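You operate a simulated robot arm through the tools that you are given. There is no shell and no other tool.

You are at the controls of a simulated two-armed robot. One attempt, no reset.

JOB
Move the mended pot from the black clamp to the black turntable.
Fine: both tape strips go back on their card; unwind the clamp's blue knob; turn the teal knob to lock.

Only the result counts: the job must be done as asked and must still hold three seconds after the hand-in. Knocking over, shifting, dropping, spilling or breaking anything else fails it.

ROBOT AND FRAMES
Two 7-joint arms with two-finger grippers on one trunk, hanging from a carriage that runs on a gantry, over the field with the corners [-2477, 439], [-2477, -741], [23, -741], [23, 439] (x, y) and turns from -338 to 350 degrees about z. Base frame: it is fixed where the carriage stands at the start and does not move with it; the origin is on the floor, on the carriage's upright axis, x ahead of it, y to its left, z up. Lengths are in mm, angles in degrees, forces in N, time in s.
The left shoulder is at the start at [0, 236, 1365], the right one opposite. With the tool pointing down near the work surface each hand reaches from about 100 to 700 mm from the robot's upright axis, wherever it stands, measured 20 degrees to its own side. Places, roughly: black clamp jaw [700, 0, 800]; black clamp knob [600, 0, 800]; teal lock knob [200, -100, 800]; top of the black turntable [300, 100, 800]. Payload 3.43 kg a hand.
The TCP of each hand is the grasp point between the finger pads, 30 mm short of the fingertips. In the tool frame z runs along the fingers and y along their closing line. The gripper opens to 104 mm; its body begins 57 mm behind the TCP.
Orientation is that of the tool frame in the base frame, as a unit quaternion [x, y, z, w]. With the fingers straight down and closing along the base's y, the tool's x points along the base's -x, its y along +y and its z along -z.

CONTROLS
- The arms move only by the tool servo_tool. It takes "left_increments", "right_increments" or both (then of equal length, played together; a hand with none holds still); each is a list of rows, each an object of numbers (a shift or turn left out is 0, a gripper value left out holds the last): "tx", "ty", "tz": the shift along the tool's x, y, z in mm; "rx", "ry", "rz": the turn, a rotation vector about the tool's x, y, z in degrees; "claw": the finger opening in mm, from 0 to 104. In form: [{"tx": .., "ty": .., "tz": .., "rx": .., "ry": .., "rz": .., "claw": ..}, ...]. A call has 1 to 20 rows; each row is the pose to reach, as a shift and turn from the pose commanded when the call began, along the tool's axes at that moment. Each row takes 0.2 s and may step no farther than 50 mm and 8.6 degrees from the row before; otherwise, or with a gripper value out of range, the whole call is refused. Where a pose cannot be reached the arm comes as near as it can. A force on the tool above 40 N (or 10 N above the force at the start of the call, whichever is more), or a blocked arm, ends the call early, and 0.2 s more pass. Each finger travels about 45 mm/s and halts on what it meets, pressing with about 34 N; the grip force reading is that of the motor and also rises with nothing between the fingers. The clock runs only during rows and for 0.2 s after the last one: add rows that repeat a pose to give the fingers time. It gives the time, the measured TCP pose, the force on the tool (base axes), the opening and the grip force at its end, in the units of the frame above (readings bear some noise), with the torque about the TCP (base axes, N m) and any sound that the robot's microphone picked up, and new pictures: "views" is both (left out), scene, wrist or none (wrist: the cameras of the hands that moved).
- Cameras (640 x 400 px; columns grow to the right, rows downward): "scene" is now at [255, 18.7, 1477.9]; the picture's right is [0.34, -0.94, 0.00], its down [-0.87, -0.31, -0.39] and it looks along [0.36, 0.13, -0.92] (base axes); focal length 253 px, centre (320, 200). "left" rides on the left gripper at [67, -18, -90] in its tool frame; the picture's right is [0.25, 0.97, 0.00], its down [-0.73, 0.19, -0.66] and it looks along [-0.64, 0.17, 0.75] (tool axes); focal length 218 px, centre (320, 200). "right" rides on the right gripper at [67, 18, -90] in its tool frame; the picture's right is [-0.25, 0.97, 0.00], its down [-0.73, -0.19, -0.66] and it looks along [-0.64, -0.17, 0.75] (tool axes); focal length 218 px, centre (320, 200). There is no depth. A picture from a camera that has moved, and an enlarged one, comes with that camera's place and axes in the base frame and with its lens.
- move_column(by): slides the trunk up (or, below 0, down) by that many mm; the arms and the scene camera ride with it, the base frame stays. It gives what a move gives, with no picture.
- roll_base(legs): drives the robot by 1 to 6 legs, each [ahead, left, turn to the left] in mm, mm and degrees, along the robot's own axes; the way and the turn of a leg run together, so that a leg with both is an arc; at most 1500 mm and 180 degrees a leg. The arms and the cameras ride along, it lands a little off, and it stops where it bumps. It keeps to its track: a leg is cut to what the track allows. It gives what a move gives, and a new picture of the scene camera.
- aim_head(pan, tilt): turns the head with the scene camera to pan (to the left, within 86 degrees either way) and tilt (down, from -29 to 69), counted from straight ahead of the robot. It gives what a move gives, and a new picture of the scene camera.
- close_up(camera, box): a new picture of the part [left, top, right, bottom] of that camera's present view, enlarged. The clock stands still meanwhile.
- close_job(): hands the job in; it is judged then, once.

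Places have to be worked out from the pictures, the camera data and where the tool is seen. Open the grippers and draw the arms clear of the work before you hand the job in, unless the task says otherwise.

The tools are called after "Call:" as a command line: name --argument value ..., lists and objects as JSON in quotes. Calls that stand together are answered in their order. servo_tool: Moves the arms, as the interface text tells. Its arguments: {"type":"object","properties":{"left_increments":{"type":"array","items":{"type":"object","properties":{"tx":{"type":"number"},"ty":{"type":"number"},"tz":{"type":"number"},"rx":{"type":"number"},"ry":{"type":"number"},"rz":{"type":"number"},"claw":{"type":"number"}}}},"right_increments":{"type":"array","items":{"type":"object","properties":{"tx":{"type":"number"},"ty":{"type":"number"},"tz":{"type":"number"},"rx":{"type":"number"},"ry":{"type":"number"},"rz":{"type":"number"},"claw":{"type":"number"}}}},"views":{"type":"string","enum":["both","scene","wrist","none"]}},"required":[]} The other tools are called the same way: move_column (by) moves the trunk up or down; roll_base (legs) drives the base; aim_head (pan, tilt) turns the head that bears the scene camera; close_up (camera, box) takes an enlarged picture of a part of a camera's view; close_job () hands the job in.

At the start:

```text
time_s: 0.0
left_eef_pos: [569.0, 331.8, 1094.2]
left_orientation: [0.001, 1.0, 0.0, 0.0]
left_contact_force: [-0.5, -0.1, -0.7]
left_moment: [-0.01, 0.01, 0.0]
left_gripper_width: 104.1
left_grasp_force: 0.2
right_eef_pos: [520.3, -142.6, 1112.2]
right_orientation: [0.0, 1.0, 0.0, 0.0]
right_contact_force: [-1.2, -0.5, 1.2]
right_moment: [0.06, -0.04, -0.03]
right_gripper_width: 104.1
right_grasp_force: 0.1
trunk travel left (down, up): [-275.0, 365.0]
robot x, y, heading: [1.8, 1.1, -0.2]
head pan, tilt (commanded): [19.6, 67.3]
```

scene: 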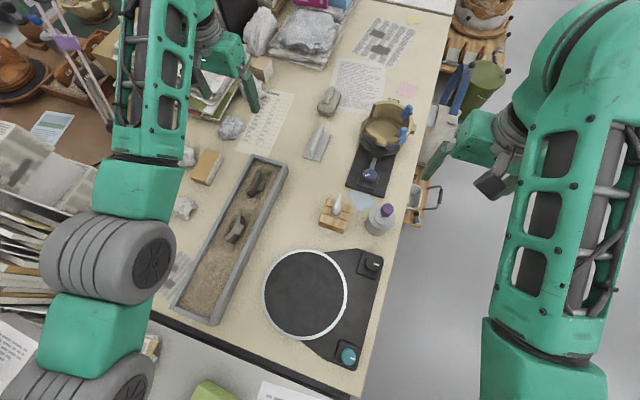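
right: 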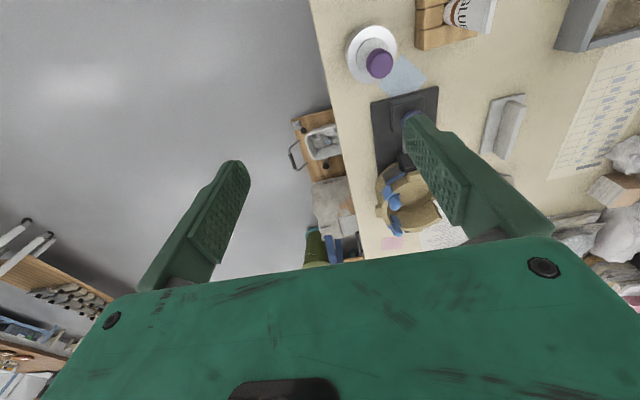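
left: 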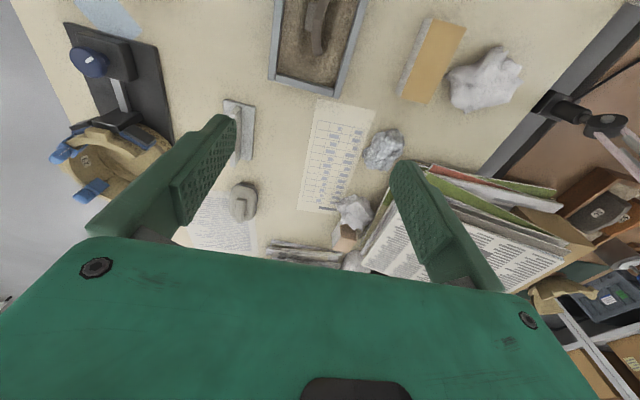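

I'll first look closely at the pot, clamp and turntable in the scene view before moving anything.

Call:
close_up --camera "scene" --box '[320, 80, 450, 200]'

Call:
close_up --camera "scene" --box '[240, 180, 420, 380]'

Call:
close_up --camera "left" --box '[40, 0, 200, 240]'

Call:
close_up --camera "right" --box '[330, 0, 540, 260]'

```text
3.33 times, centred on (385, 140) of scene
camera zoom: at [255.0, 18.7, 1477.9], right [0.34, -0.94, 0.0], down [-0.87, -0.31, -0.39], along [0.36, 0.13, -0.92], focal length 844 px, centre (103, 400)
```

zoom: 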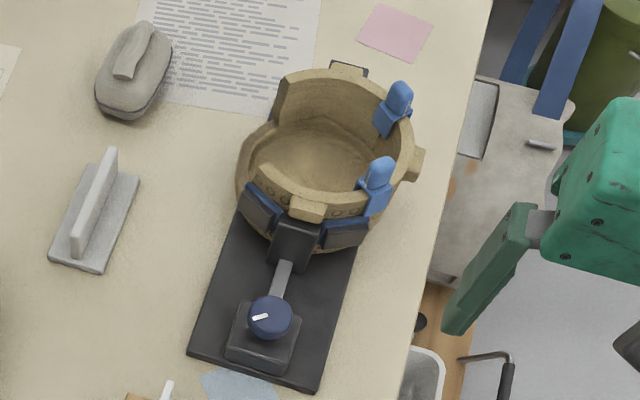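

```text
2.00 times, centred on (330, 280) of scene
camera zoom: at [255.0, 18.7, 1477.9], right [0.34, -0.94, 0.0], down [-0.87, -0.31, -0.39], along [0.36, 0.13, -0.92], focal length 506 px, centre (300, 40)
```

zoom: 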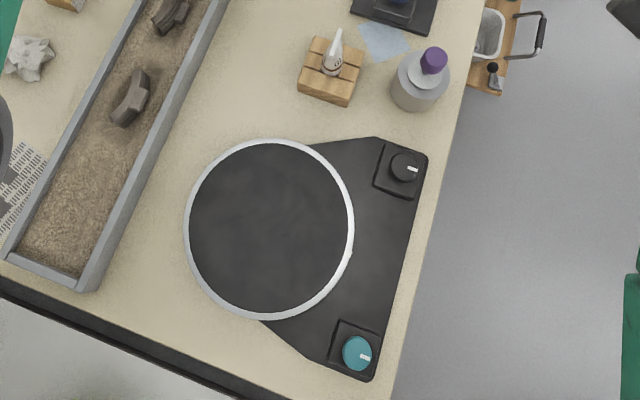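

```text
1.67 times, centred on (120, 120) of left
camera zoom: at [502.7, 314.2, 1183.5], right [-0.25, 0.97, 0.0], down [0.73, 0.19, 0.66], along [0.64, 0.17, -0.75], focal length 364 px, centre (653, 333)
```

zoom: 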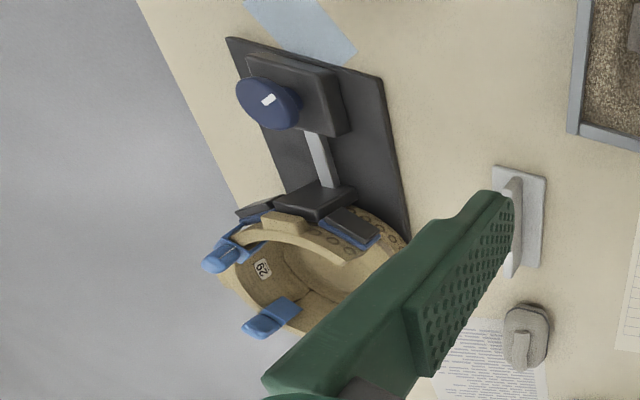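

```text
1.54 times, centred on (435, 130) of right
camera zoom: at [452.7, -126.6, 1201.3], right [0.25, 0.97, 0.0], down [0.73, -0.19, 0.66], along [0.64, -0.17, -0.75], focal length 336 px, centre (143, 308)
```

zoom: 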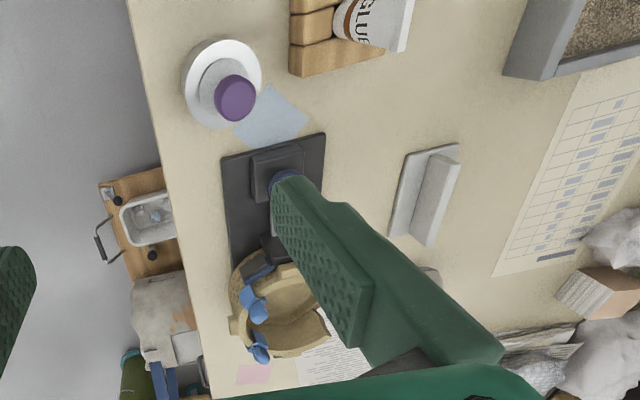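

Call:
close_up --camera "scene" --box '[360, 90, 420, 128]'

Call:
close_up --camera "scene" --box '[340, 125, 420, 175]'

Call:
close_up --camera "scene" --box '[310, 170, 406, 230]'

Call:
close_up --camera "scene" --box '[160, 0, 480, 200]'

Call:
close_up --camera "scene" --box '[0, 200, 400, 400]'

```text
10.53 times, centred on (390, 109) of scene
camera zoom: at [255.0, 18.7, 1477.9], right [0.34, -0.94, 0.0], down [-0.87, -0.31, -0.39], along [0.36, 0.13, -0.92], focal length 2664 px, centre (-417, 1158)
```

zoom: 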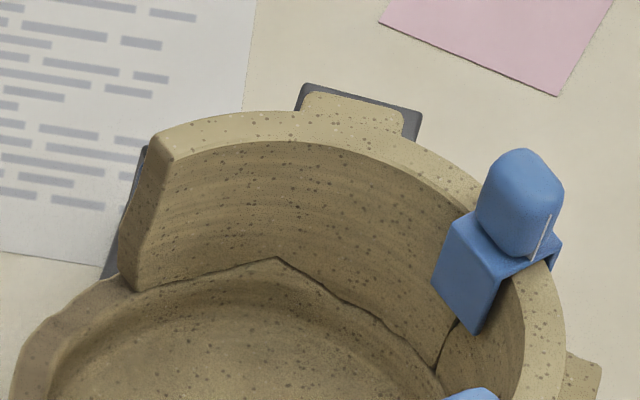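

```text
8.00 times, centred on (380, 150) of scene
camera zoom: at [255.0, 18.7, 1477.9], right [0.34, -0.94, 0.0], down [-0.87, -0.31, -0.39], along [0.36, 0.13, -0.92], focal length 2025 px, centre (-160, 600)
```

zoom: 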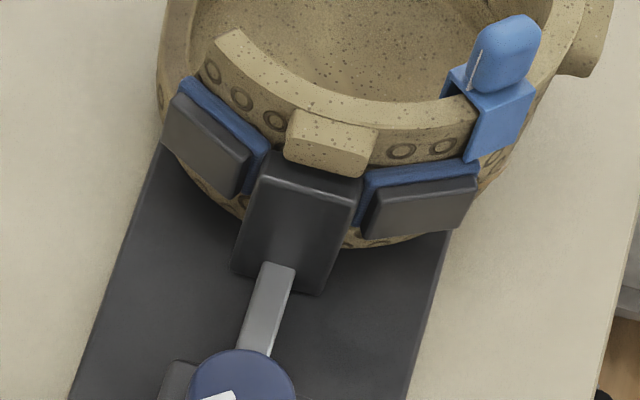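

```text
6.67 times, centred on (358, 200) of scene
camera zoom: at [255.0, 18.7, 1477.9], right [0.34, -0.94, 0.0], down [-0.87, -0.31, -0.39], along [0.36, 0.13, -0.92], focal length 1687 px, centre (67, 200)
```

zoom: 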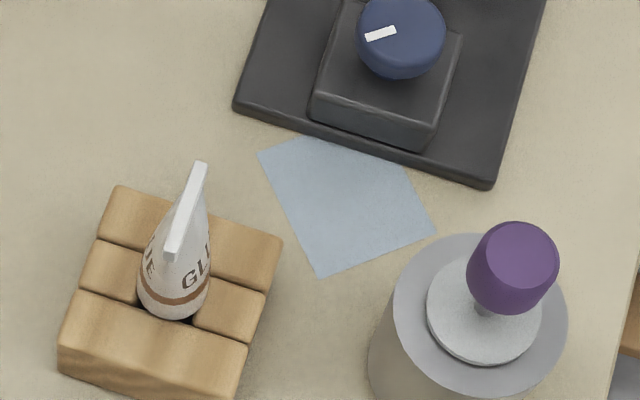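

```text
2.00 times, centred on (320, 100) of scene
camera zoom: at [255.0, 18.7, 1477.9], right [0.34, -0.94, 0.0], down [-0.87, -0.31, -0.39], along [0.36, 0.13, -0.92], focal length 506 px, centre (320, 400)
```

zoom: 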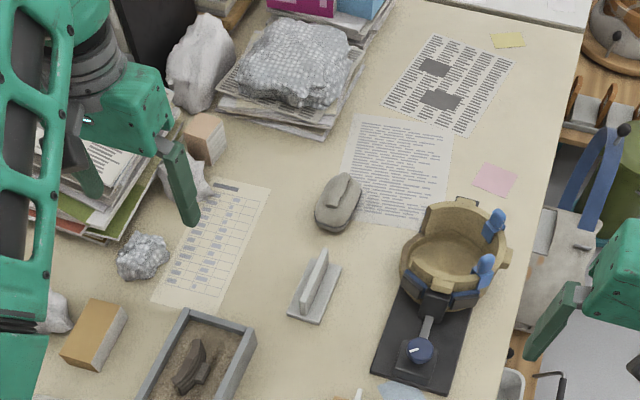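

```text
1.60 times, centred on (200, 300) of scene
camera zoom: at [255.0, 18.7, 1477.9], right [0.34, -0.94, 0.0], down [-0.87, -0.31, -0.39], along [0.36, 0.13, -0.92], focal length 405 px, centre (512, 40)
```

zoom: 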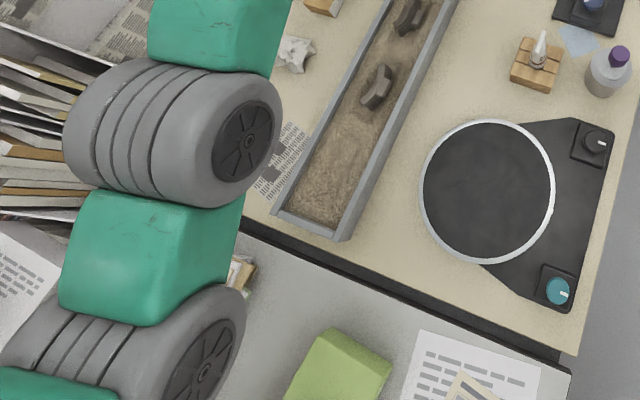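

Call:
close_up --camera "scene" --box '[292, 115, 348, 150]'

Call:
close_up --camera "scene" --box '[300, 110, 348, 170]'

Call:
close_up --camera "left" --box '[200, 80, 280, 230]'

Call:
close_up --camera "right" --box '[470, 80, 550, 180]'

Call:
close_up --camera "left" --box '[60, 0, 160, 60]'

```text
11.43 times, centred on (320, 132) of scene
camera zoom: at [255.0, 18.7, 1477.9], right [0.34, -0.94, 0.0], down [-0.87, -0.31, -0.39], along [0.36, 0.13, -0.92], focal length 2893 px, centre (320, 971)
```

zoom: 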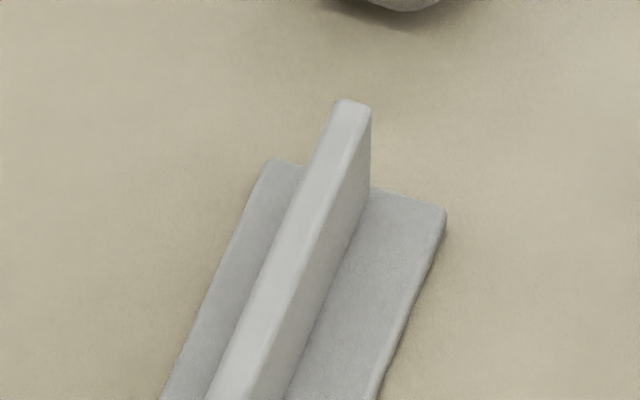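

```text
6.67 times, centred on (324, 140) of scene
camera zoom: at [255.0, 18.7, 1477.9], right [0.34, -0.94, 0.0], down [-0.87, -0.31, -0.39], along [0.36, 0.13, -0.92], focal length 1687 px, centre (293, 600)
```

zoom: 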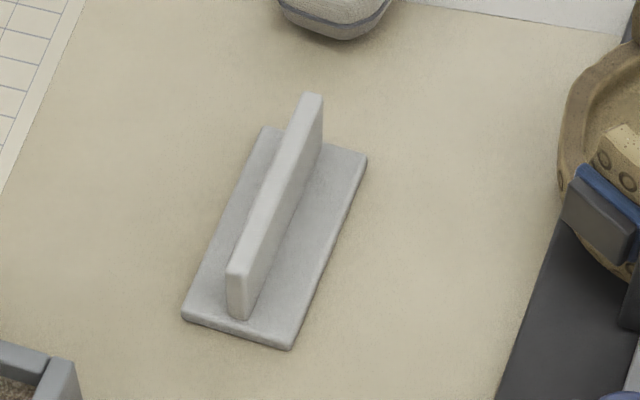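

```text
2.67 times, centred on (240, 155) of left
camera zoom: at [502.7, 314.2, 1183.5], right [-0.25, 0.97, 0.0], down [0.73, 0.19, 0.66], along [0.64, 0.17, -0.75], focal length 582 px, centre (533, 320)
```

zoom: 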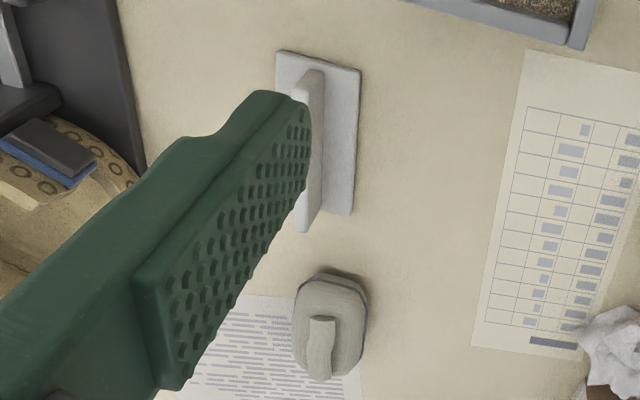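

```text
4.00 times, centred on (510, 130) of right
camera zoom: at [452.7, -126.6, 1201.3], right [0.25, 0.97, 0.0], down [0.73, -0.19, 0.66], along [0.64, -0.17, -0.75], focal length 873 px, centre (-440, 480)
```

zoom: 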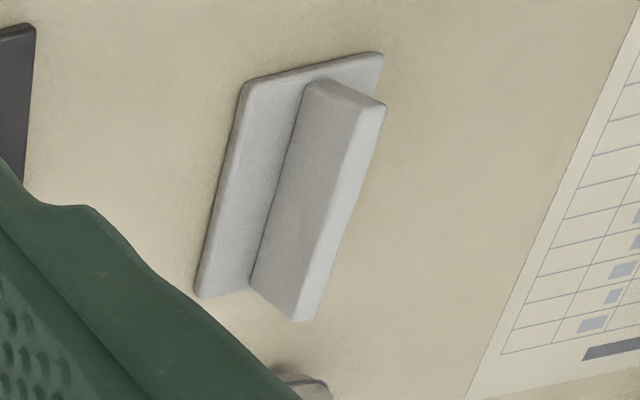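

```text
6.40 times, centred on (110, 30) of left
camera zoom: at [502.7, 314.2, 1183.5], right [-0.25, 0.97, 0.0], down [0.73, 0.19, 0.66], along [0.64, 0.17, -0.75], focal length 1397 px, centre (1664, 1288)
```

zoom: 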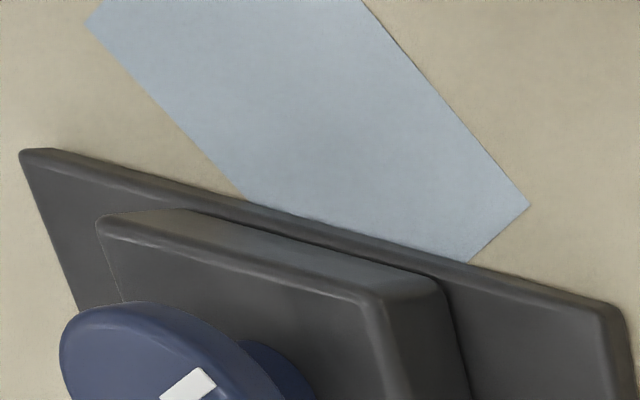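

The grey-white foot with an upright fin (around [700, 186]) looks like the tape card; the strips saddle the pot rim on its −y side. I'll look to the right side before turning the robot so the left arm can reach the pot.

Call:
aim_head --pan -50 --tilt 40

```text
time_s: 1.4
left_eef_pos: [569.5, 332.2, 1093.1]
left_orientation: [0.0, 1.0, 0.0, 0.0]
left_contact_force: [-0.1, -0.1, 0.3]
left_moment: [-0.01, 0.01, 0.02]
left_gripper_width: 103.8
left_grasp_force: 0.1
right_eef_pos: [520.0, -143.5, 1110.7]
right_orientation: [-0.001, 1.0, 0.0, 0.0]
right_contact_force: [-0.7, 0.1, -0.7]
right_moment: [0.01, 0.0, -0.01]
right_gripper_width: 104.0
right_grasp_force: 0.0
trunk travel left (down, up): [-275.0, 365.0]
robot x, y, heading: [0.6, -0.4, 0.2]
head pan, tilt (commanded): [-50.0, 40.0]
camera scene: at [255.2, -65.8, 1512.5], right [-0.77, -0.64, 0.0], down [-0.41, 0.49, -0.77], along [0.49, -0.59, -0.64], focal length 253 px, centre (320, 200)
```

scene: 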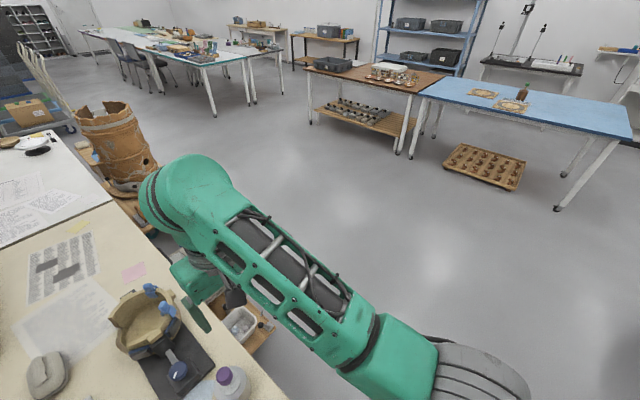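

The right side is open floor, so I'll shift the robot right and turn it clockwise by 60 degrees, bringing the left shoulder toward the pot.

Call:
roll_base --legs '[[20, -150, 0], [0, 0, -60]]'

Call:
aim_head --pan 72 --tilt 48

```text
time_s: 5.4
left_eef_pos: [593.8, -473.8, 1094.4]
left_orientation: [0.499, 0.867, 0.0, 0.0]
left_contact_force: [-0.3, -0.4, 0.4]
left_moment: [0.01, 0.01, 0.0]
left_gripper_width: 104.0
left_grasp_force: 0.0
right_eef_pos: [156.3, -669.7, 1112.5]
right_orientation: [0.499, 0.867, 0.0, -0.001]
right_contact_force: [-0.1, 0.1, -0.7]
right_moment: [-0.01, 0.03, -0.01]
right_gripper_width: 103.6
right_grasp_force: 0.0
trunk travel left (down, up): [-275.0, 365.0]
robot x, y, heading: [19.7, -146.2, -59.9]
head pan, tilt (commanded): [-50.0, 40.0]
camera scene: at [92.0, -401.3, 1512.5], right [-0.94, 0.34, 0.0], down [0.22, 0.6, -0.77], along [-0.26, -0.72, -0.64], focal length 253 px, centre (320, 200)
```

scene: 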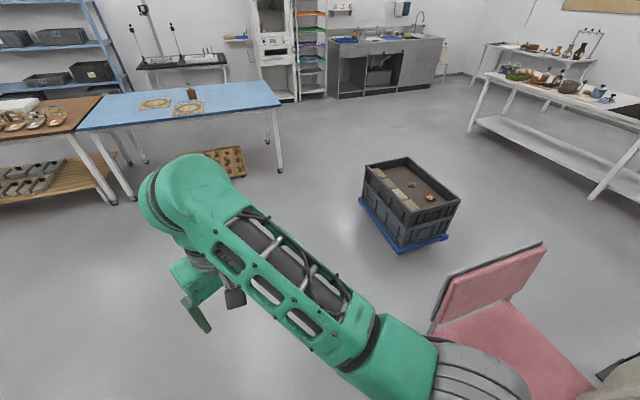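

```text
time_s: 7.5
left_eef_pos: [593.0, -473.6, 1093.5]
left_orientation: [0.499, 0.866, 0.0, 0.001]
left_contact_force: [-0.2, -0.7, -0.2]
left_moment: [-0.02, 0.01, 0.0]
left_gripper_width: 104.0
left_grasp_force: 0.2
right_eef_pos: [156.6, -668.9, 1111.4]
right_orientation: [0.499, 0.867, -0.001, 0.001]
right_contact_force: [-1.1, -0.3, 0.1]
right_moment: [-0.02, 0.0, 0.04]
right_gripper_width: 103.6
right_grasp_force: 0.0
trunk travel left (down, up): [-275.0, 365.0]
robot x, y, heading: [18.7, -147.8, -59.7]
head pan, tilt (commanded): [72.0, 48.0]
camera scene: at [198.1, -304.8, 1501.1], right [0.21, -0.98, 0.0], down [-0.73, -0.16, -0.67], along [0.65, 0.14, -0.74], focal length 253 px, centre (320, 200)
```

scene: 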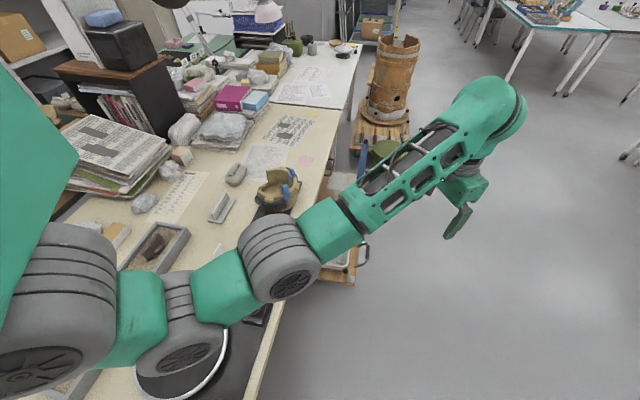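

Now I'll bring the left hand over the table toward the clamp, rotating it back so that its camera looks along +x at the pot.

Call:
servo_tool --left_increments '[{"tx": 28, "ty": 18.5, "tz": 3, "rz": -4.6}, {"tx": 56, "ty": 37, "tz": 6, "rz": -9.2}, {"tx": 84, "ty": 55.5, "tz": 9, "rz": -13.8}, {"tx": 111, "ty": 74, "tz": 12, "rz": -18.5}, {"tx": 139, "ty": 92, "tz": 16, "rz": -23}, {"tx": 167, "ty": 111, "tz": 20, "rz": -27.7}, {"tx": 195, "ty": 129, "tz": 23, "rz": -32.3}, {"tx": 223, "ty": 148, "tz": 26, "rz": -37}, {"tx": 251, "ty": 166, "tz": 30, "rz": -41.5}, {"tx": 278, "ty": 185, "tz": 33, "rz": -46}, {"tx": 306, "ty": 203, "tz": 36, "rz": -50.8}, {"tx": 334, "ty": 222, "tz": 40, "rz": -55.4}, {"tx": 362, "ty": 240, "tz": 44, "rz": -60}, {"tx": 362, "ty": 240, "tz": 44, "rz": -60}]'

```text
time_s: 10.4
left_eef_pos: [631.9, -40.2, 1009.2]
left_orientation: [-0.002, 1.0, 0.0, 0.002]
left_contact_force: [-0.4, 1.0, -0.2]
left_moment: [-0.01, -0.01, -0.02]
left_gripper_width: 104.3
left_grasp_force: 0.1
left hand out of reach, approached as far as the arm can: row 4, 5, 6, 7, 8, 9, 10, 11, 12, 13, 14
right_eef_pos: [157.9, -671.2, 1111.5]
right_orientation: [0.5, 0.866, 0.0, 0.0]
right_contact_force: [0.1, -0.8, -0.2]
right_moment: [0.01, -0.02, 0.0]
right_gripper_width: 103.6
right_grasp_force: 0.0
trunk travel left (down, up): [-275.0, 365.0]
robot x, y, heading: [18.1, -146.8, -59.9]
head pan, tilt (commanded): [72.0, 48.0]
camera scene: at [198.0, -304.9, 1501.1], right [0.21, -0.98, 0.0], down [-0.73, -0.16, -0.67], along [0.65, 0.14, -0.74], focal length 253 px, centre (320, 200)
camera left: at [564.4, -58.3, 1098.5], right [-0.26, 0.97, 0.0], down [0.73, 0.19, 0.66], along [0.64, 0.17, -0.75], focal length 218 px, centre (320, 200)
```

scene: 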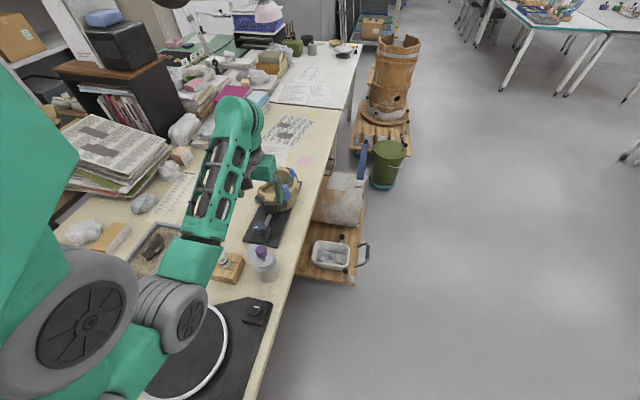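
left: 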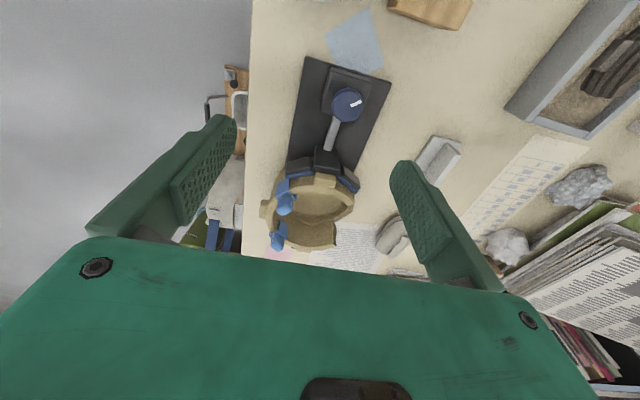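

The hand reached [632, -40, 1009]. I'll zoom in on the pot, clamp and card from here.

Call:
close_up --camera "left" --box '[240, 140, 380, 260]'

Call:
close_up --camera "left" --box '[280, 50, 400, 170]'

Call:
close_up --camera "scene" --box '[200, 140, 320, 260]'

```text
3.33 times, centred on (310, 200) of left
camera zoom: at [564.4, -58.3, 1098.5], right [-0.26, 0.97, 0.0], down [0.73, 0.19, 0.66], along [0.64, 0.17, -0.75], focal length 728 px, centre (353, 200)
```

zoom: 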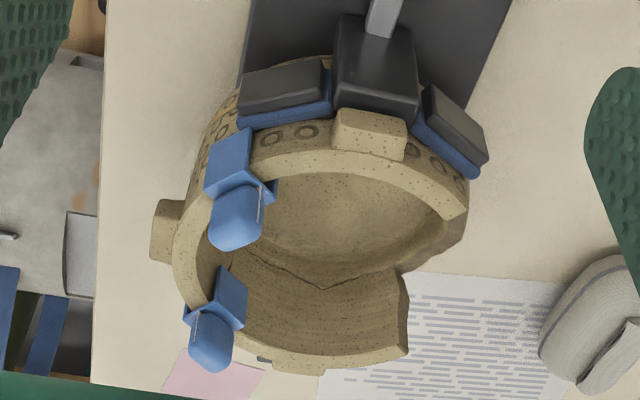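

```text
3.33 times, centred on (340, 110) of left
camera zoom: at [564.4, -58.3, 1098.5], right [-0.26, 0.97, 0.0], down [0.73, 0.19, 0.66], along [0.64, 0.17, -0.75], focal length 728 px, centre (253, 500)
```

zoom: 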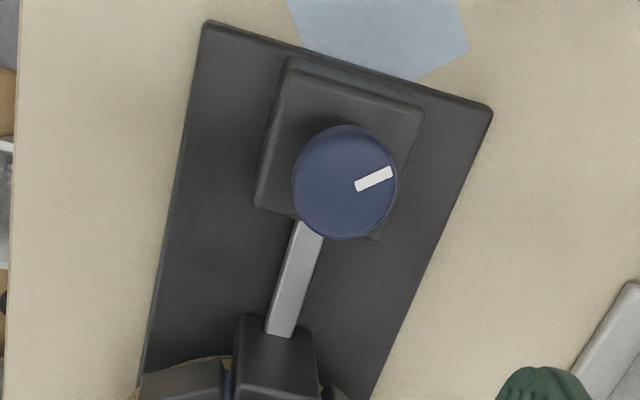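

```text
3.33 times, centred on (260, 200) of scene
camera zoom: at [198.0, -304.9, 1501.1], right [0.21, -0.98, 0.0], down [-0.73, -0.16, -0.67], along [0.65, 0.14, -0.74], focal length 844 px, centre (520, 200)
```

zoom: 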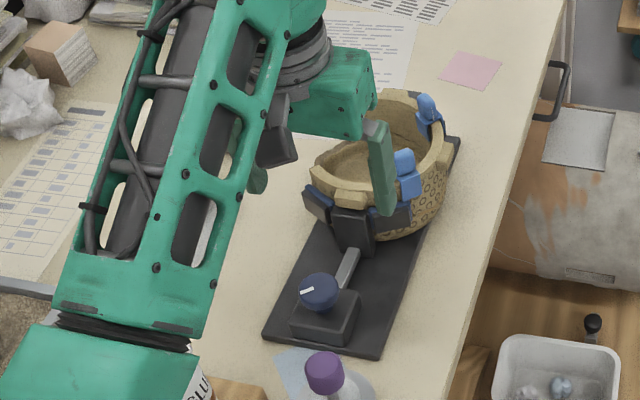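

Call:
close_up --camera "left" --box '[272, 180, 304, 216]'

Call:
close_up --camera "left" --box '[260, 214, 304, 256]'

Call:
close_up --camera "left" --box '[390, 120, 480, 190]'

Call:
close_up --camera "scene" --box '[260, 160, 304, 190]'

```text
11.11 times, centred on (288, 198) of left
camera zoom: at [564.4, -58.3, 1098.5], right [-0.26, 0.97, 0.0], down [0.73, 0.19, 0.66], along [0.64, 0.17, -0.75], focal length 2425 px, centre (676, 222)
```

zoom: 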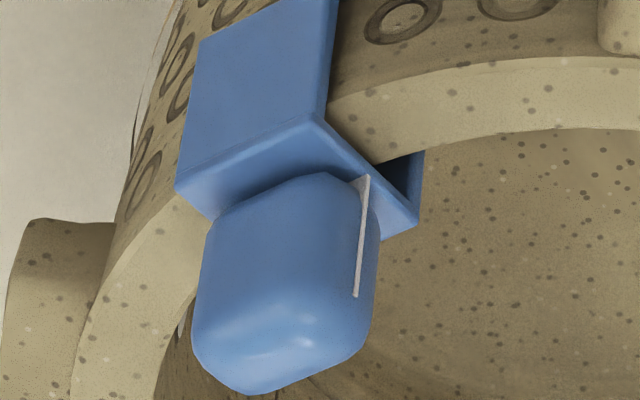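

```text
9.52 times, centred on (282, 235) of left
camera zoom: at [564.4, -58.3, 1098.5], right [-0.26, 0.97, 0.0], down [0.73, 0.19, 0.66], along [0.64, 0.17, -0.75], focal length 2079 px, centre (682, -133)
```

zoom: 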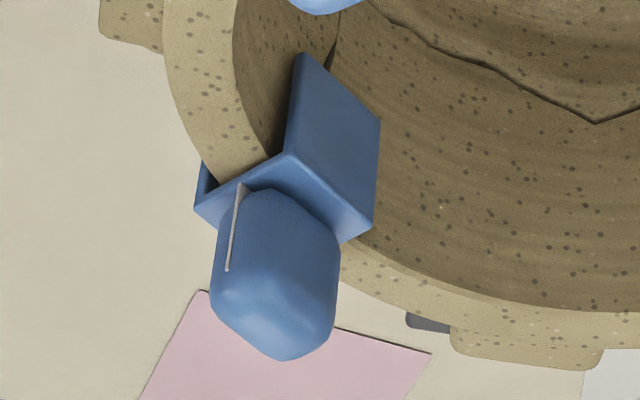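

```text
5.71 times, centred on (435, 155) of left
camera zoom: at [564.4, -58.3, 1098.5], right [-0.26, 0.97, 0.0], down [0.73, 0.19, 0.66], along [0.64, 0.17, -0.75], focal length 1247 px, centre (-337, 457)
```

zoom: 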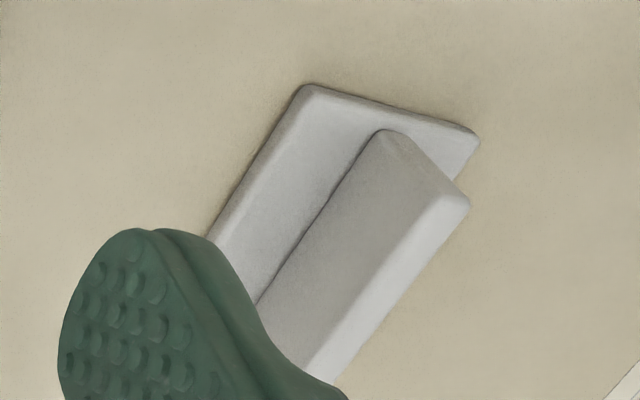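

```text
13.33 times, centred on (282, 175) of scene
camera zoom: at [198.0, -304.9, 1501.1], right [0.21, -0.98, 0.0], down [-0.73, -0.16, -0.67], along [0.65, 0.14, -0.74], focal length 3375 px, centre (827, 533)
```

zoom: 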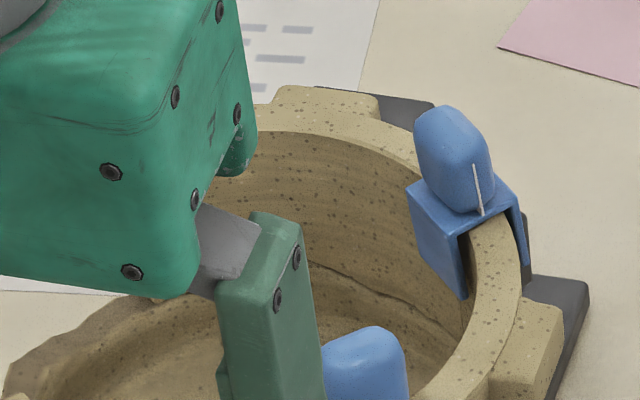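

The tape strips are U-saddles with grip tabs; I estimate tab 2 at about [771, -53, 880] and tab 1 at about [862, -53, 878], pot centre about [818, -5]. I'll move the left hand forward a bit to check the commanded reference and see closer.

Call:
servo_tool --left_increments '[{"tx": -25, "ty": -5, "tz": 10}, {"tx": -50, "ty": -10, "tz": 20}, {"tx": -68, "ty": -13, "tz": 29}, {"tx": -68, "ty": -13, "tz": 29}]' --views "wrist"

```text
time_s: 11.4
left_eef_pos: [699.5, -51.6, 980.5]
left_orientation: [-0.001, 1.0, 0.0, 0.0]
left_contact_force: [-0.2, 0.9, -0.4]
left_moment: [0.01, 0.0, -0.01]
left_gripper_width: 104.0
left_grasp_force: 0.0
right_eef_pos: [157.2, -670.2, 1111.5]
right_orientation: [0.499, 0.866, -0.001, 0.0]
right_contact_force: [-0.1, 0.0, 0.4]
right_moment: [0.0, 0.01, 0.01]
right_gripper_width: 104.0
right_grasp_force: 0.0
trunk travel left (down, up): [-275.0, 365.0]
robot x, y, heading: [21.7, -148.6, -59.8]
head pan, tilt (commanded): [72.0, 48.0]
camera left: at [632.1, -70.4, 1069.7], right [-0.25, 0.97, 0.0], down [0.73, 0.19, 0.66], along [0.63, 0.17, -0.75], focal length 218 px, centre (320, 200)
```

left: 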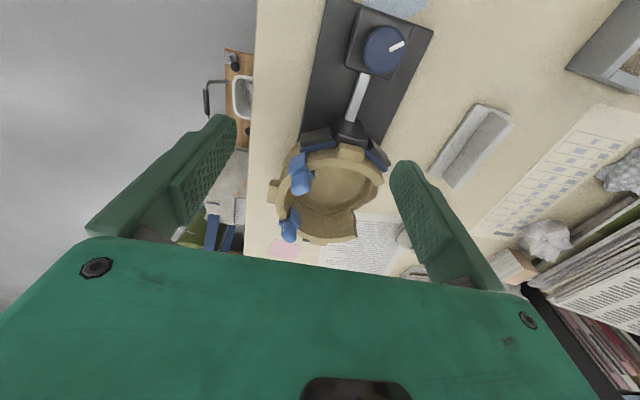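

Call:
close_up --camera "left" --box '[420, 90, 530, 200]'

Call:
close_up --camera "left" --box '[260, 130, 400, 250]'

Call:
close_up --camera "left" --box '[330, 0, 440, 90]'

```text
3.64 times, centred on (475, 145) of left
camera zoom: at [632.1, -70.4, 1069.7], right [-0.25, 0.97, 0.0], down [0.73, 0.19, 0.66], along [0.63, 0.17, -0.75], focal length 794 px, centre (-244, 400)
```

zoom: 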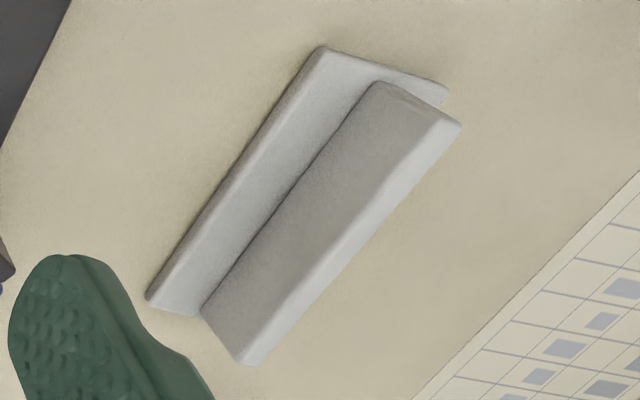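

```text
3.33 times, centred on (330, 190) of left
camera zoom: at [632.1, -70.4, 1069.7], right [-0.25, 0.97, 0.0], down [0.73, 0.19, 0.66], along [0.63, 0.17, -0.75], focal length 728 px, centre (287, 233)
```

zoom: 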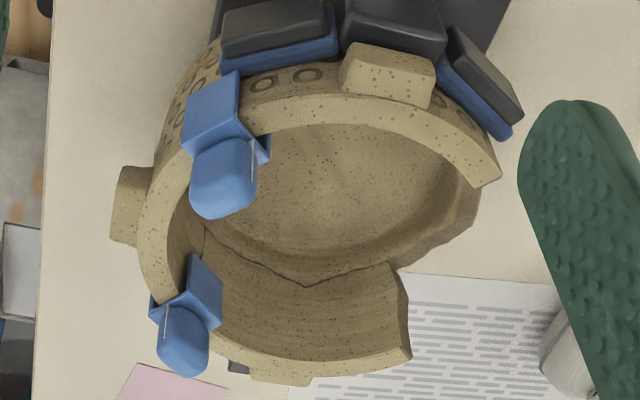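

```text
4.44 times, centred on (385, 45) of left
camera zoom: at [632.1, -70.4, 1069.7], right [-0.25, 0.97, 0.0], down [0.73, 0.19, 0.66], along [0.63, 0.17, -0.75], focal length 970 px, centre (31, 889)
```

zoom: 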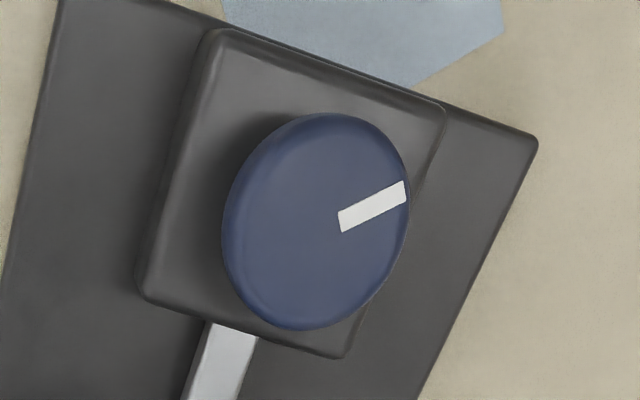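

Card fin: top edge from about [678, 195] to [785, 195], z≈796, parallel to x. I'll move above tab 2 with the closing line turned radial to the pot wall (yaw −45°), staying at z≈965 to look straight down.

Call:
servo_tool --left_increments '[{"tx": -11, "ty": 0, "tz": 3, "rz": 7}, {"tx": -22, "ty": 0, "tz": 5, "rz": 14}, {"tx": -34, "ty": 0, "tz": 8, "rz": 21}, {"tx": -46, "ty": -1, "tz": 10, "rz": 28}, {"tx": -58, "ty": -1, "tz": 13, "rz": 35}, {"tx": -70, "ty": -1, "tz": 15, "rz": 42}, {"tx": -72, "ty": -1, "tz": 16, "rz": 45}, {"tx": -72, "ty": -1, "tz": 16, "rz": 45}]' --views "wrist"

```text
time_s: 13.2
left_eef_pos: [772.3, -52.4, 962.9]
left_orientation: [0.383, 0.924, 0.0, 0.0]
left_contact_force: [0.1, 0.0, -0.6]
left_moment: [-0.02, 0.05, 0.03]
left_gripper_width: 104.1
left_grasp_force: 0.1
right_eef_pos: [158.0, -669.8, 1112.7]
right_orientation: [0.498, 0.867, 0.0, 0.0]
right_contact_force: [0.6, -0.2, 0.3]
right_moment: [0.01, 0.03, -0.02]
right_gripper_width: 104.1
right_grasp_force: 0.2
trunk travel left (down, up): [-275.0, 365.0]
robot x, y, heading: [18.2, -147.6, -59.8]
head pan, tilt (commanded): [72.0, 48.0]
camera left: at [711.6, -17.8, 1053.0], right [0.5, 0.86, 0.0], down [0.65, -0.38, 0.66], along [0.57, -0.33, -0.75], focal length 218 px, centre (320, 200)
```

left: 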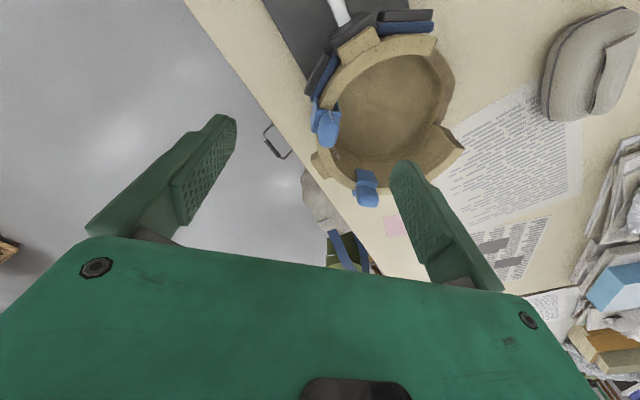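

Call:
close_up --camera "left" --box '[290, 80, 370, 160]'

Call:
close_up --camera "left" --box '[280, 0, 480, 220]'

Call:
close_up --camera "left" --box '[330, 150, 400, 220]'

```text
5.00 times, centred on (330, 120) of left
camera zoom: at [711.6, -17.8, 1053.0], right [0.5, 0.86, 0.0], down [0.65, -0.38, 0.66], along [0.57, -0.33, -0.75], focal length 1091 px, centre (270, 600)
```

zoom: 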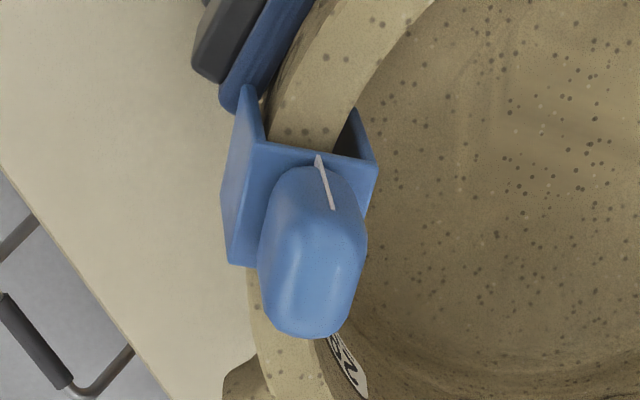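

```text
1.82 times, centred on (380, 110) of left
camera zoom: at [711.6, -17.8, 1053.0], right [0.5, 0.86, 0.0], down [0.65, -0.38, 0.66], along [0.57, -0.33, -0.75], focal length 397 px, centre (211, 364)
```

zoom: 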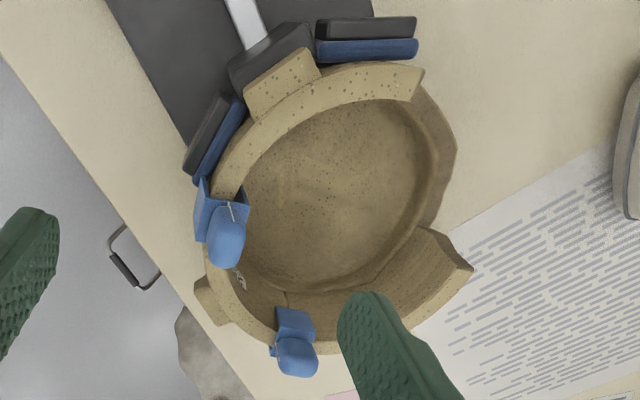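

```text
5.71 times, centred on (365, 185) of left
camera zoom: at [711.6, -17.8, 1053.0], right [0.5, 0.86, 0.0], down [0.65, -0.38, 0.66], along [0.57, -0.33, -0.75], focal length 1247 px, centre (63, 286)
```

zoom: 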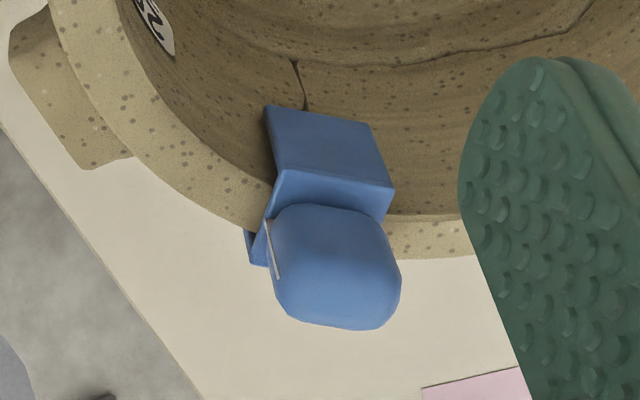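

Consistent triangulation gives strip 2's saddle centre at [782.3, -52.8], top z≈857, tab top ≈887, radial direction 48°. I'll lower with open fingers straddling the tab radially, fingertips just above the saddle.

Call:
servo_tool --left_increments '[{"tx": -7.3, "ty": 6.8, "tz": 0, "rz": -3, "claw": 80}, {"tx": -7.3, "ty": 6.8, "tz": 15, "rz": -3, "claw": 60}, {"tx": -7.3, "ty": 6.8, "tz": 30, "rz": -3, "claw": 60}, {"tx": -7.3, "ty": 6.8, "tz": 45, "rz": -3, "claw": 60}, {"tx": -7.3, "ty": 6.8, "tz": 58, "rz": -3, "claw": 60}, {"tx": -7.3, "ty": 6.8, "tz": 68, "rz": -3, "claw": 60}, {"tx": -7.3, "ty": 6.8, "tz": 68, "rz": -3, "claw": 60}]' --views "both"

Call:
close_up --camera "left" --box '[250, 100, 390, 250]'

Call:
close_up --camera "scene" --box '[240, 140, 340, 220]'

```text
time_s: 14.8
left_eef_pos: [780.3, -54.0, 894.1]
left_orientation: [0.358, 0.934, 0.0, 0.0]
left_contact_force: [-0.2, 0.0, 0.1]
left_moment: [-0.02, -0.06, 0.0]
left_gripper_width: 60.0
left_grasp_force: 0.0
right_eef_pos: [157.1, -670.0, 1111.8]
right_orientation: [0.498, 0.867, 0.0, 0.0]
right_contact_force: [-0.6, 0.6, -0.2]
right_moment: [0.0, 0.01, 0.0]
right_gripper_width: 104.2
right_grasp_force: 0.1
trunk travel left (down, up): [-275.0, 365.0]
robot x, y, heading: [17.2, -145.8, -59.9]
head pan, tilt (commanded): [72.0, 48.0]
camera scene: at [198.1, -304.8, 1501.1], right [0.21, -0.98, 0.0], down [-0.73, -0.16, -0.67], along [0.65, 0.14, -0.74], focal length 253 px, centre (320, 200)
camera left: at [719.7, -21.6, 984.3], right [0.46, 0.89, 0.0], down [0.67, -0.34, 0.66], along [0.58, -0.3, -0.75], focal length 218 px, centre (320, 200)
```

scene: 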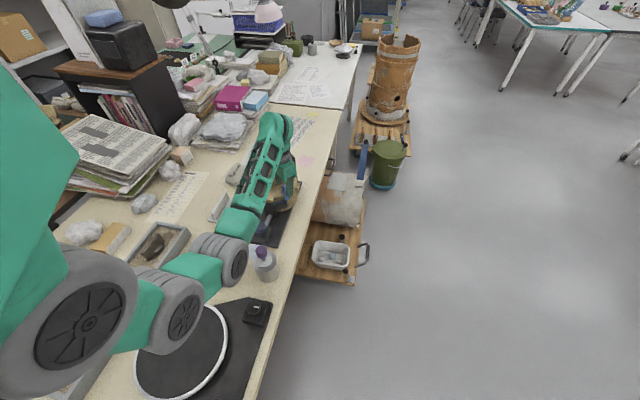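
left: 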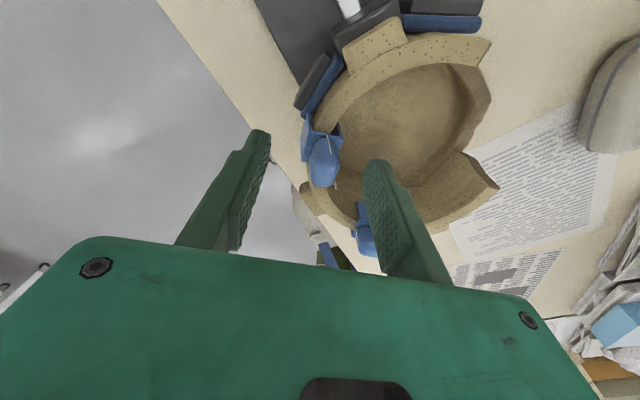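

```text
2.67 times, centred on (320, 175) of left
camera zoom: at [719.7, -21.6, 984.3], right [0.46, 0.89, 0.0], down [0.67, -0.34, 0.66], along [0.58, -0.3, -0.75], focal length 582 px, centre (320, 267)
```

zoom: 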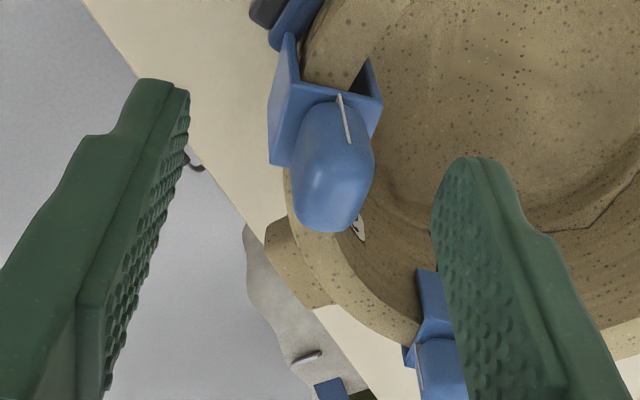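

```text
5.00 times, centred on (290, 180) of scene
camera zoom: at [198.1, -304.8, 1501.1], right [0.21, -0.98, 0.0], down [-0.73, -0.16, -0.67], along [0.65, 0.14, -0.74], focal length 1266 px, centre (470, 300)
```

zoom: 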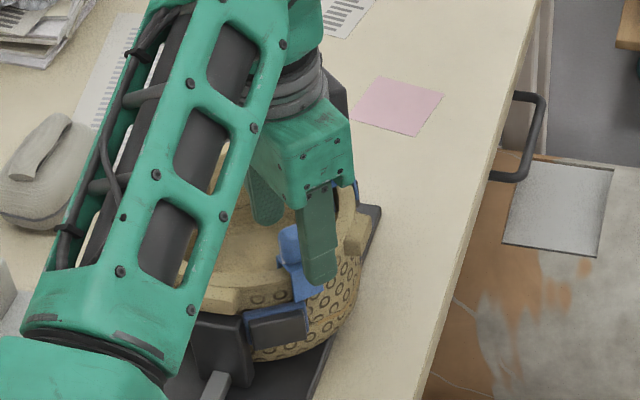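

The tab is centred between the fingers to within 2 mm. I'll trim 2 mm inward, drop 3 mm and close on the tab.

Call:
servo_tool --left_increments '[{"ty": 2, "tz": 3, "claw": 60}, {"ty": 2, "tz": 3, "claw": 40}, {"ty": 2, "tz": 3, "claw": 25}, {"ty": 2, "tz": 3, "claw": 10}, {"ty": 2, "tz": 3, "claw": 5}, {"ty": 2, "tz": 3, "claw": 5}, {"ty": 2, "tz": 3, "claw": 5}]' --views "wrist"

Call:
close_up --camera "left" --box '[250, 80, 390, 220]'

```text
time_s: 16.4
left_eef_pos: [783.0, -52.6, 891.7]
left_orientation: [0.358, 0.934, 0.0, -0.001]
left_contact_force: [-0.8, -0.1, -0.2]
left_moment: [0.03, -0.02, 0.02]
left_gripper_width: 13.4
left_grasp_force: 33.8
right_eef_pos: [157.2, -669.4, 1111.9]
right_orientation: [0.499, 0.867, 0.0, -0.001]
right_contact_force: [0.0, 0.6, 0.2]
right_moment: [-0.02, -0.01, -0.01]
right_gripper_width: 103.9
right_grasp_force: 0.0
trunk travel left (down, up): [-275.0, 365.0]
robot x, y, heading: [21.5, -148.2, -59.8]
head pan, tilt (commanded): [72.0, 48.0]
camera left: at [720.9, -20.6, 981.2], right [0.46, 0.89, 0.0], down [0.67, -0.34, 0.66], along [0.58, -0.3, -0.75], focal length 218 px, centre (320, 200)
```

left: 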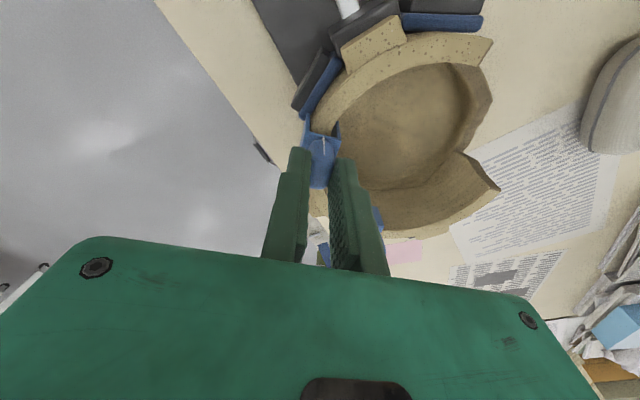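

```text
2.86 times, centred on (320, 150) of left
camera zoom: at [720.9, -20.6, 981.2], right [0.46, 0.89, 0.0], down [0.67, -0.34, 0.66], along [0.58, -0.3, -0.75], focal length 624 px, centre (320, 343)
```

zoom: 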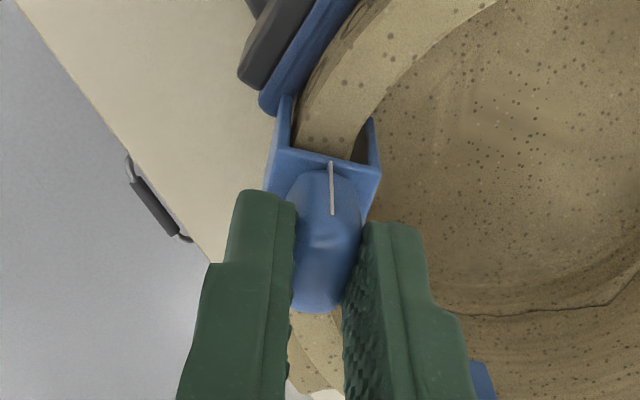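

The tab is held at 13.4 mm opening with full grip force. I'll lift straight up slowly, watching for any pot movement.

Call:
servo_tool --left_increments '[{"tz": -4}, {"tz": -8}, {"tz": -13}, {"tz": -19}, {"tz": -26}, {"tz": -35}, {"tz": -45}, {"tz": -55}, {"tz": -65}, {"tz": -65}]' --views "both"

Call:
close_up --camera "left" --box '[250, 60, 410, 220]'

```text
time_s: 18.6
left_eef_pos: [781.6, -52.1, 955.3]
left_orientation: [0.357, 0.934, 0.001, 0.0]
left_contact_force: [0.1, -0.2, 0.1]
left_moment: [0.03, 0.0, 0.03]
left_gripper_width: 13.3
left_grasp_force: 34.1
right_eef_pos: [156.4, -670.5, 1112.0]
right_orientation: [0.499, 0.867, 0.0, 0.0]
right_contact_force: [0.1, -0.9, 0.0]
right_moment: [-0.01, 0.04, 0.02]
right_gripper_width: 104.0
right_grasp_force: 0.2
trunk travel left (down, up): [-275.0, 365.0]
robot x, y, heading: [20.0, -146.3, -59.8]
head pan, tilt (commanded): [72.0, 48.0]
camera scene: at [198.0, -304.8, 1501.1], right [0.21, -0.98, 0.0], down [-0.73, -0.16, -0.67], along [0.65, 0.14, -0.74], focal length 253 px, centre (320, 200)
camera left: at [720.6, -20.5, 1045.4], right [0.46, 0.89, 0.0], down [0.67, -0.34, 0.66], along [0.58, -0.3, -0.75], focal length 218 px, centre (320, 200)
```

scene: 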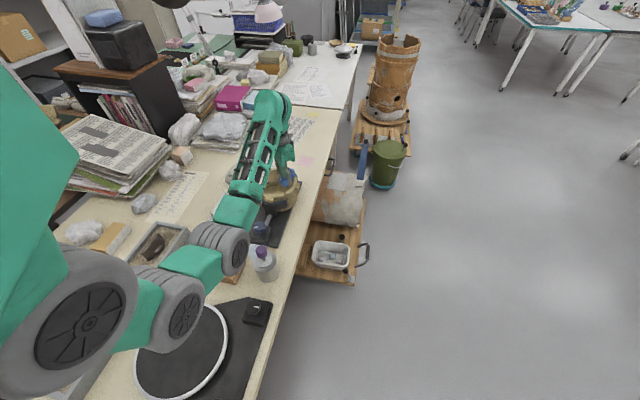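
left: 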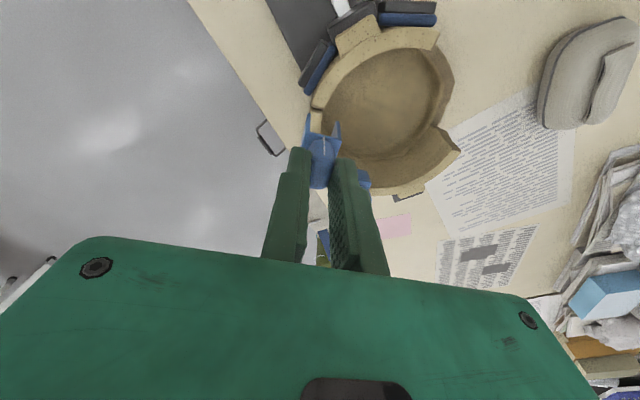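

```text
2.50 times, centred on (330, 140) of left
camera zoom: at [720.6, -20.5, 1045.4], right [0.46, 0.89, 0.0], down [0.67, -0.34, 0.66], along [0.58, -0.3, -0.75], focal length 546 px, centre (295, 350)
```

zoom: 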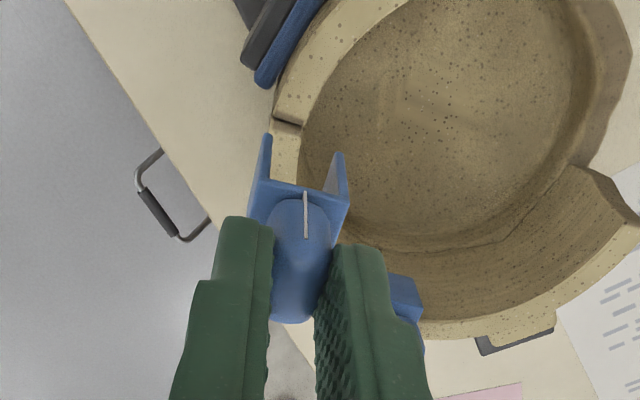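

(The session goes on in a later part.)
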